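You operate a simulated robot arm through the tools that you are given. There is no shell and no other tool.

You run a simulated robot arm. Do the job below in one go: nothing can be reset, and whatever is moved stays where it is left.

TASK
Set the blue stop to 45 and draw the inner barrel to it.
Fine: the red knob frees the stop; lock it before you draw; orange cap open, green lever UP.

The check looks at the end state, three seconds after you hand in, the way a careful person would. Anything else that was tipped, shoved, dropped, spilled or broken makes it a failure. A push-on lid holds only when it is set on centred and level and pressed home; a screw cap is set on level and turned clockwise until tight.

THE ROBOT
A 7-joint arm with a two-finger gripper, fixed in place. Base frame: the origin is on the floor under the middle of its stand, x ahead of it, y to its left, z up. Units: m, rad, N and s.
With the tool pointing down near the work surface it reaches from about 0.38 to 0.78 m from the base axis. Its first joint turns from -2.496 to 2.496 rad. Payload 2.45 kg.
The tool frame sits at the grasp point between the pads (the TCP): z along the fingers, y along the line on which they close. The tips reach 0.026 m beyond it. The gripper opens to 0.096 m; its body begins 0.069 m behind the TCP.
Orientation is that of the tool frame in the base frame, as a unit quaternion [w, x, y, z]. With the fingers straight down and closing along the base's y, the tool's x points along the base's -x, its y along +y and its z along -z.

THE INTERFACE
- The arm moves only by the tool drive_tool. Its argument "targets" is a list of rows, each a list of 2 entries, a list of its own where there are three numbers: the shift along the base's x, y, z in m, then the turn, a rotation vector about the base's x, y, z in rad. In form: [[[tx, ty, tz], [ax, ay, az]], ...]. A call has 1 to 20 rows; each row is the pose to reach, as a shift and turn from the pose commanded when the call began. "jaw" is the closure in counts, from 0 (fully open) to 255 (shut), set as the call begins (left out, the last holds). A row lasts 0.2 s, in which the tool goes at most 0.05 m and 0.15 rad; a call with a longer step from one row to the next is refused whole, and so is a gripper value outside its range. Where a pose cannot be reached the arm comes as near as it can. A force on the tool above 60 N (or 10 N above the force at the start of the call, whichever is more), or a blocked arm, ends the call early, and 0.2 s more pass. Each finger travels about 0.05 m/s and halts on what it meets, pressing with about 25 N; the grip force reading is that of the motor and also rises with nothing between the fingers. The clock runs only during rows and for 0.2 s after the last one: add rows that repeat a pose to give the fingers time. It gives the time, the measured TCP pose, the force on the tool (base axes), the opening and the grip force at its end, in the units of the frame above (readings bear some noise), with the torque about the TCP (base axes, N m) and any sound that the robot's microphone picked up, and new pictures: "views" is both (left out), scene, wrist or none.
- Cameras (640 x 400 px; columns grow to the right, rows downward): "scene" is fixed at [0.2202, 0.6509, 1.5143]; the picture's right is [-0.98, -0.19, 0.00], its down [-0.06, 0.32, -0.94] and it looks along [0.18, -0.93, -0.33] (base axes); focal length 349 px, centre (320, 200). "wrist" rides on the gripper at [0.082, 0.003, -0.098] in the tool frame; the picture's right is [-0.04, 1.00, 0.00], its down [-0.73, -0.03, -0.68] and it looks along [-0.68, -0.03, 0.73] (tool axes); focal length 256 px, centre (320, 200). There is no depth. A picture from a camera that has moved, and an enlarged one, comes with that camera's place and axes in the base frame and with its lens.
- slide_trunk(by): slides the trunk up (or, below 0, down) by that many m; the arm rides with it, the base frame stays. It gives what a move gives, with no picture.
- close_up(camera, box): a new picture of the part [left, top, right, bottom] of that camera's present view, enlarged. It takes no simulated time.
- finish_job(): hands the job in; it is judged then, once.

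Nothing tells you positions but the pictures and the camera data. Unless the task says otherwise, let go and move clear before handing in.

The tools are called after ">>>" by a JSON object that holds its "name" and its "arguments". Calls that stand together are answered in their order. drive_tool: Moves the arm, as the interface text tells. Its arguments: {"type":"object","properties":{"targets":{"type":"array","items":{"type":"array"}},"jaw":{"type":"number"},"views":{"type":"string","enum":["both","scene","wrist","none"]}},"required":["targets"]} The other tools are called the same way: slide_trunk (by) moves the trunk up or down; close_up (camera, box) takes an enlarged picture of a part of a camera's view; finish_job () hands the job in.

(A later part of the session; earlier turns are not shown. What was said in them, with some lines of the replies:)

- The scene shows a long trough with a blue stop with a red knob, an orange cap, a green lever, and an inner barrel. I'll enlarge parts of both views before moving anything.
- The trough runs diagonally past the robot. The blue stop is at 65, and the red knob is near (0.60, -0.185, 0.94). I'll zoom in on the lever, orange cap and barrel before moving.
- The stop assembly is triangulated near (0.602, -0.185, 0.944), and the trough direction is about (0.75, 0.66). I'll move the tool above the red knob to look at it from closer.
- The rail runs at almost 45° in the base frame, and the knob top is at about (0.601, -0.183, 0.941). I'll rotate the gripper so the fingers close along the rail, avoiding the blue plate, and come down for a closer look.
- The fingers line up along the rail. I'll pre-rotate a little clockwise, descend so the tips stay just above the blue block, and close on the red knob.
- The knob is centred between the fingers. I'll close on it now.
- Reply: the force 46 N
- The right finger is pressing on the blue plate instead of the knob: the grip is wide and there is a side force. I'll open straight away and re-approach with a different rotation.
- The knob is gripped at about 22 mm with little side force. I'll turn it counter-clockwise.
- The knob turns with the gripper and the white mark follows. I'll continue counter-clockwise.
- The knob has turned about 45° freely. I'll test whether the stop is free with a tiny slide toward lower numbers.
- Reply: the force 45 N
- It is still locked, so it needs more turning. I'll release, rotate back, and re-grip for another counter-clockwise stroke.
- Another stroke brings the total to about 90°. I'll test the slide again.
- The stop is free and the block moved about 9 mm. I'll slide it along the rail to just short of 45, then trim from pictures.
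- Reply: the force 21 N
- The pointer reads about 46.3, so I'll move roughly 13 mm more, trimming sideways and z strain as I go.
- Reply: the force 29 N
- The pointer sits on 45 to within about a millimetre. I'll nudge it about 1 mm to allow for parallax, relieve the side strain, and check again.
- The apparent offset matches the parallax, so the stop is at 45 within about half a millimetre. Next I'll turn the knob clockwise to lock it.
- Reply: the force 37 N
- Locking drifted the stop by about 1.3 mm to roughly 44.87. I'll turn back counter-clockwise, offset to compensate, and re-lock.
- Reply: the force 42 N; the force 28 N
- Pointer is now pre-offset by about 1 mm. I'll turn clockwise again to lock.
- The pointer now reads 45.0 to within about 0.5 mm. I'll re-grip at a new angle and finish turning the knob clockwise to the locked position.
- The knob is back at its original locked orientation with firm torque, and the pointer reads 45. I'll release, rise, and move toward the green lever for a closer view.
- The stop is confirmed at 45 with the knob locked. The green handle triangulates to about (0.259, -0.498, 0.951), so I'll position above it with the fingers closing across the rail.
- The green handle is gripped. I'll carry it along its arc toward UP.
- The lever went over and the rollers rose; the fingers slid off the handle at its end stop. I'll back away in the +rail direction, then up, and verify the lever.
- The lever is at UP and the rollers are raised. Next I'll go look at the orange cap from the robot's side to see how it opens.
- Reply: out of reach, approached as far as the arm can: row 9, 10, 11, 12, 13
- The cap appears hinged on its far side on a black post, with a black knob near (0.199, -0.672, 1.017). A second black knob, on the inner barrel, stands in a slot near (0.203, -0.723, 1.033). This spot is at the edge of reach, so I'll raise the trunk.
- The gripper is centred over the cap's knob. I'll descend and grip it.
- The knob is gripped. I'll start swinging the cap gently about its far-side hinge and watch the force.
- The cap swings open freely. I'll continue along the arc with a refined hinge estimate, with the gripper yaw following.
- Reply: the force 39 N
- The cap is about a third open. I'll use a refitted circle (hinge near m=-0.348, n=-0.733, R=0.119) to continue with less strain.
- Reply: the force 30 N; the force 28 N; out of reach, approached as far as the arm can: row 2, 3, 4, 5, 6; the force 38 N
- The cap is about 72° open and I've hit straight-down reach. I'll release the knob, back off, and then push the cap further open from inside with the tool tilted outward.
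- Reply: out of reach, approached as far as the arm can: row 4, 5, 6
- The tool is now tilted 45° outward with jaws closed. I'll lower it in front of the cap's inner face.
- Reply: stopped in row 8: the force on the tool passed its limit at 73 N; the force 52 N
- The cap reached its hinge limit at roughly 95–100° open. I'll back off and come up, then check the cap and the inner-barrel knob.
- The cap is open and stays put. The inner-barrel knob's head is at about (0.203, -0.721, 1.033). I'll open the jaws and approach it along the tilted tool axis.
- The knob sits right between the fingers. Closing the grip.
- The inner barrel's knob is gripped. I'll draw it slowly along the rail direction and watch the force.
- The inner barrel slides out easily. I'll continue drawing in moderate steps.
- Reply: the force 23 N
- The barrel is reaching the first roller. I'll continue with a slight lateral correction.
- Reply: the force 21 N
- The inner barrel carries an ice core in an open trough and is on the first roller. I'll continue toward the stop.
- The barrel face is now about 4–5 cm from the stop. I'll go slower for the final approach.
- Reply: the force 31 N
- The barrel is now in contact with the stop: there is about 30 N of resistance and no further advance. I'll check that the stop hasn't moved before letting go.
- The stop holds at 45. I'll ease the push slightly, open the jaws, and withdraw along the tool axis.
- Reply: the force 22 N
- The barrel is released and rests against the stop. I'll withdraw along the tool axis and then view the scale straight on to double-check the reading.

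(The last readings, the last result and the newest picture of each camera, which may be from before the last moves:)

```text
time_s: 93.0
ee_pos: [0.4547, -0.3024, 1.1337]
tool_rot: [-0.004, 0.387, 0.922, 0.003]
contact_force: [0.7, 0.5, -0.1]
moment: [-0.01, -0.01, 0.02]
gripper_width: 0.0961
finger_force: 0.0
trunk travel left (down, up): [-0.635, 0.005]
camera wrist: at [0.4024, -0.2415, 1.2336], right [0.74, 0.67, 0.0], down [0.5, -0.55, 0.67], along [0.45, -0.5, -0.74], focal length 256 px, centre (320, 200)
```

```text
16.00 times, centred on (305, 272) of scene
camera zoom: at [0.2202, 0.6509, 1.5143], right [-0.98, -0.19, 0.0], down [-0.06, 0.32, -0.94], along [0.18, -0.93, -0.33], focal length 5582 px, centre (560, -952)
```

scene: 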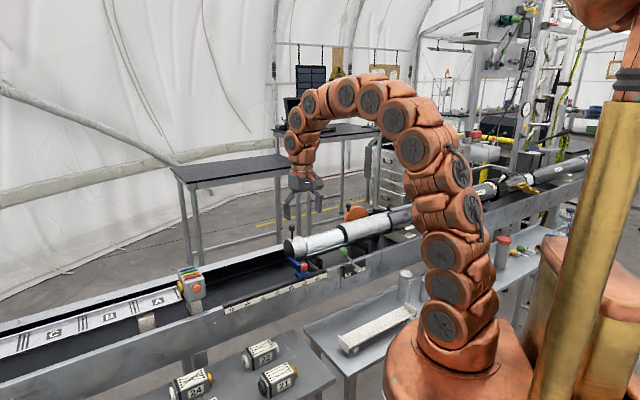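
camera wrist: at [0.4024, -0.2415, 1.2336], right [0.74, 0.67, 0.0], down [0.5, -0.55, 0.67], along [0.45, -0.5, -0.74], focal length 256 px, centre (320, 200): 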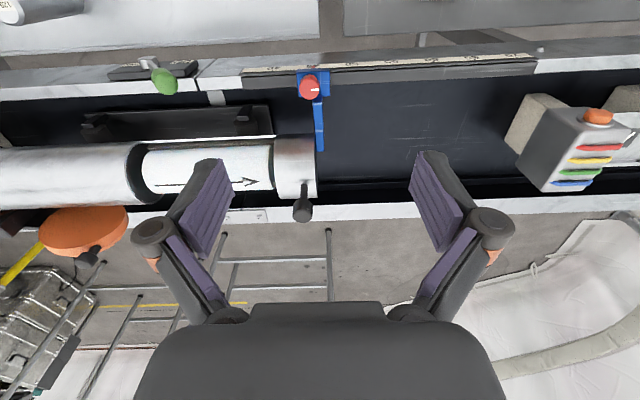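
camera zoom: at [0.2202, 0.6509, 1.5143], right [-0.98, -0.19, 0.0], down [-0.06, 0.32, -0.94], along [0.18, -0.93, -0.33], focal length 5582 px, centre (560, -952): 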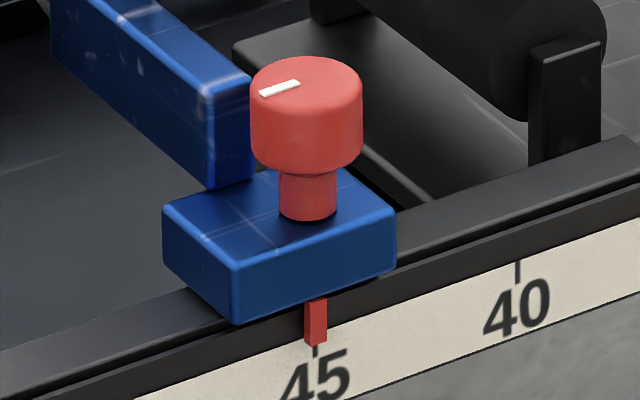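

Everything checks out:
- **Stop:** the pointer reads 45 within a millimetre, and the red knob is back at its locked angle.
- **Lever and cap:** the lever is UP with the rollers raised, and the orange cap is open.
- **Barrel:** the inner barrel's face is against the blue stop, and the gripper is clear.

I'm handing in.

>>> {"name": "finish_job", "arguments": {}}

```text
The job is handed in.
```

The blue stop is set to 45 and locked, and the inner barrel is drawn out against it. I've handed the job in; no result came back, so what follows is from my last pictures.

- **Stop:** the pointer reads 45, within about a millimetre. It crept slightly (under 1 mm) when the barrel came up against it. The red knob is turned back to its original locked angle.
- **Inner barrel:** its front face is touching the blue plate and its front section, with the ice core in it, lies over the raised rollers.
- **Orange cap:** it is swung open to what seems to be its hinge limit, roughly 95–100°, and it stayed there.
- **Green lever:** it is at UP, with both rollers raised.

Early on, my first grip on the red knob caught the blue plate instead and pushed on it with about 45 N before I let go. It shifted the stop by no more than about half a millimetre, before I set it to 45.

Nothing else was knocked or moved that I could see. The gripper is open and clear of the work.
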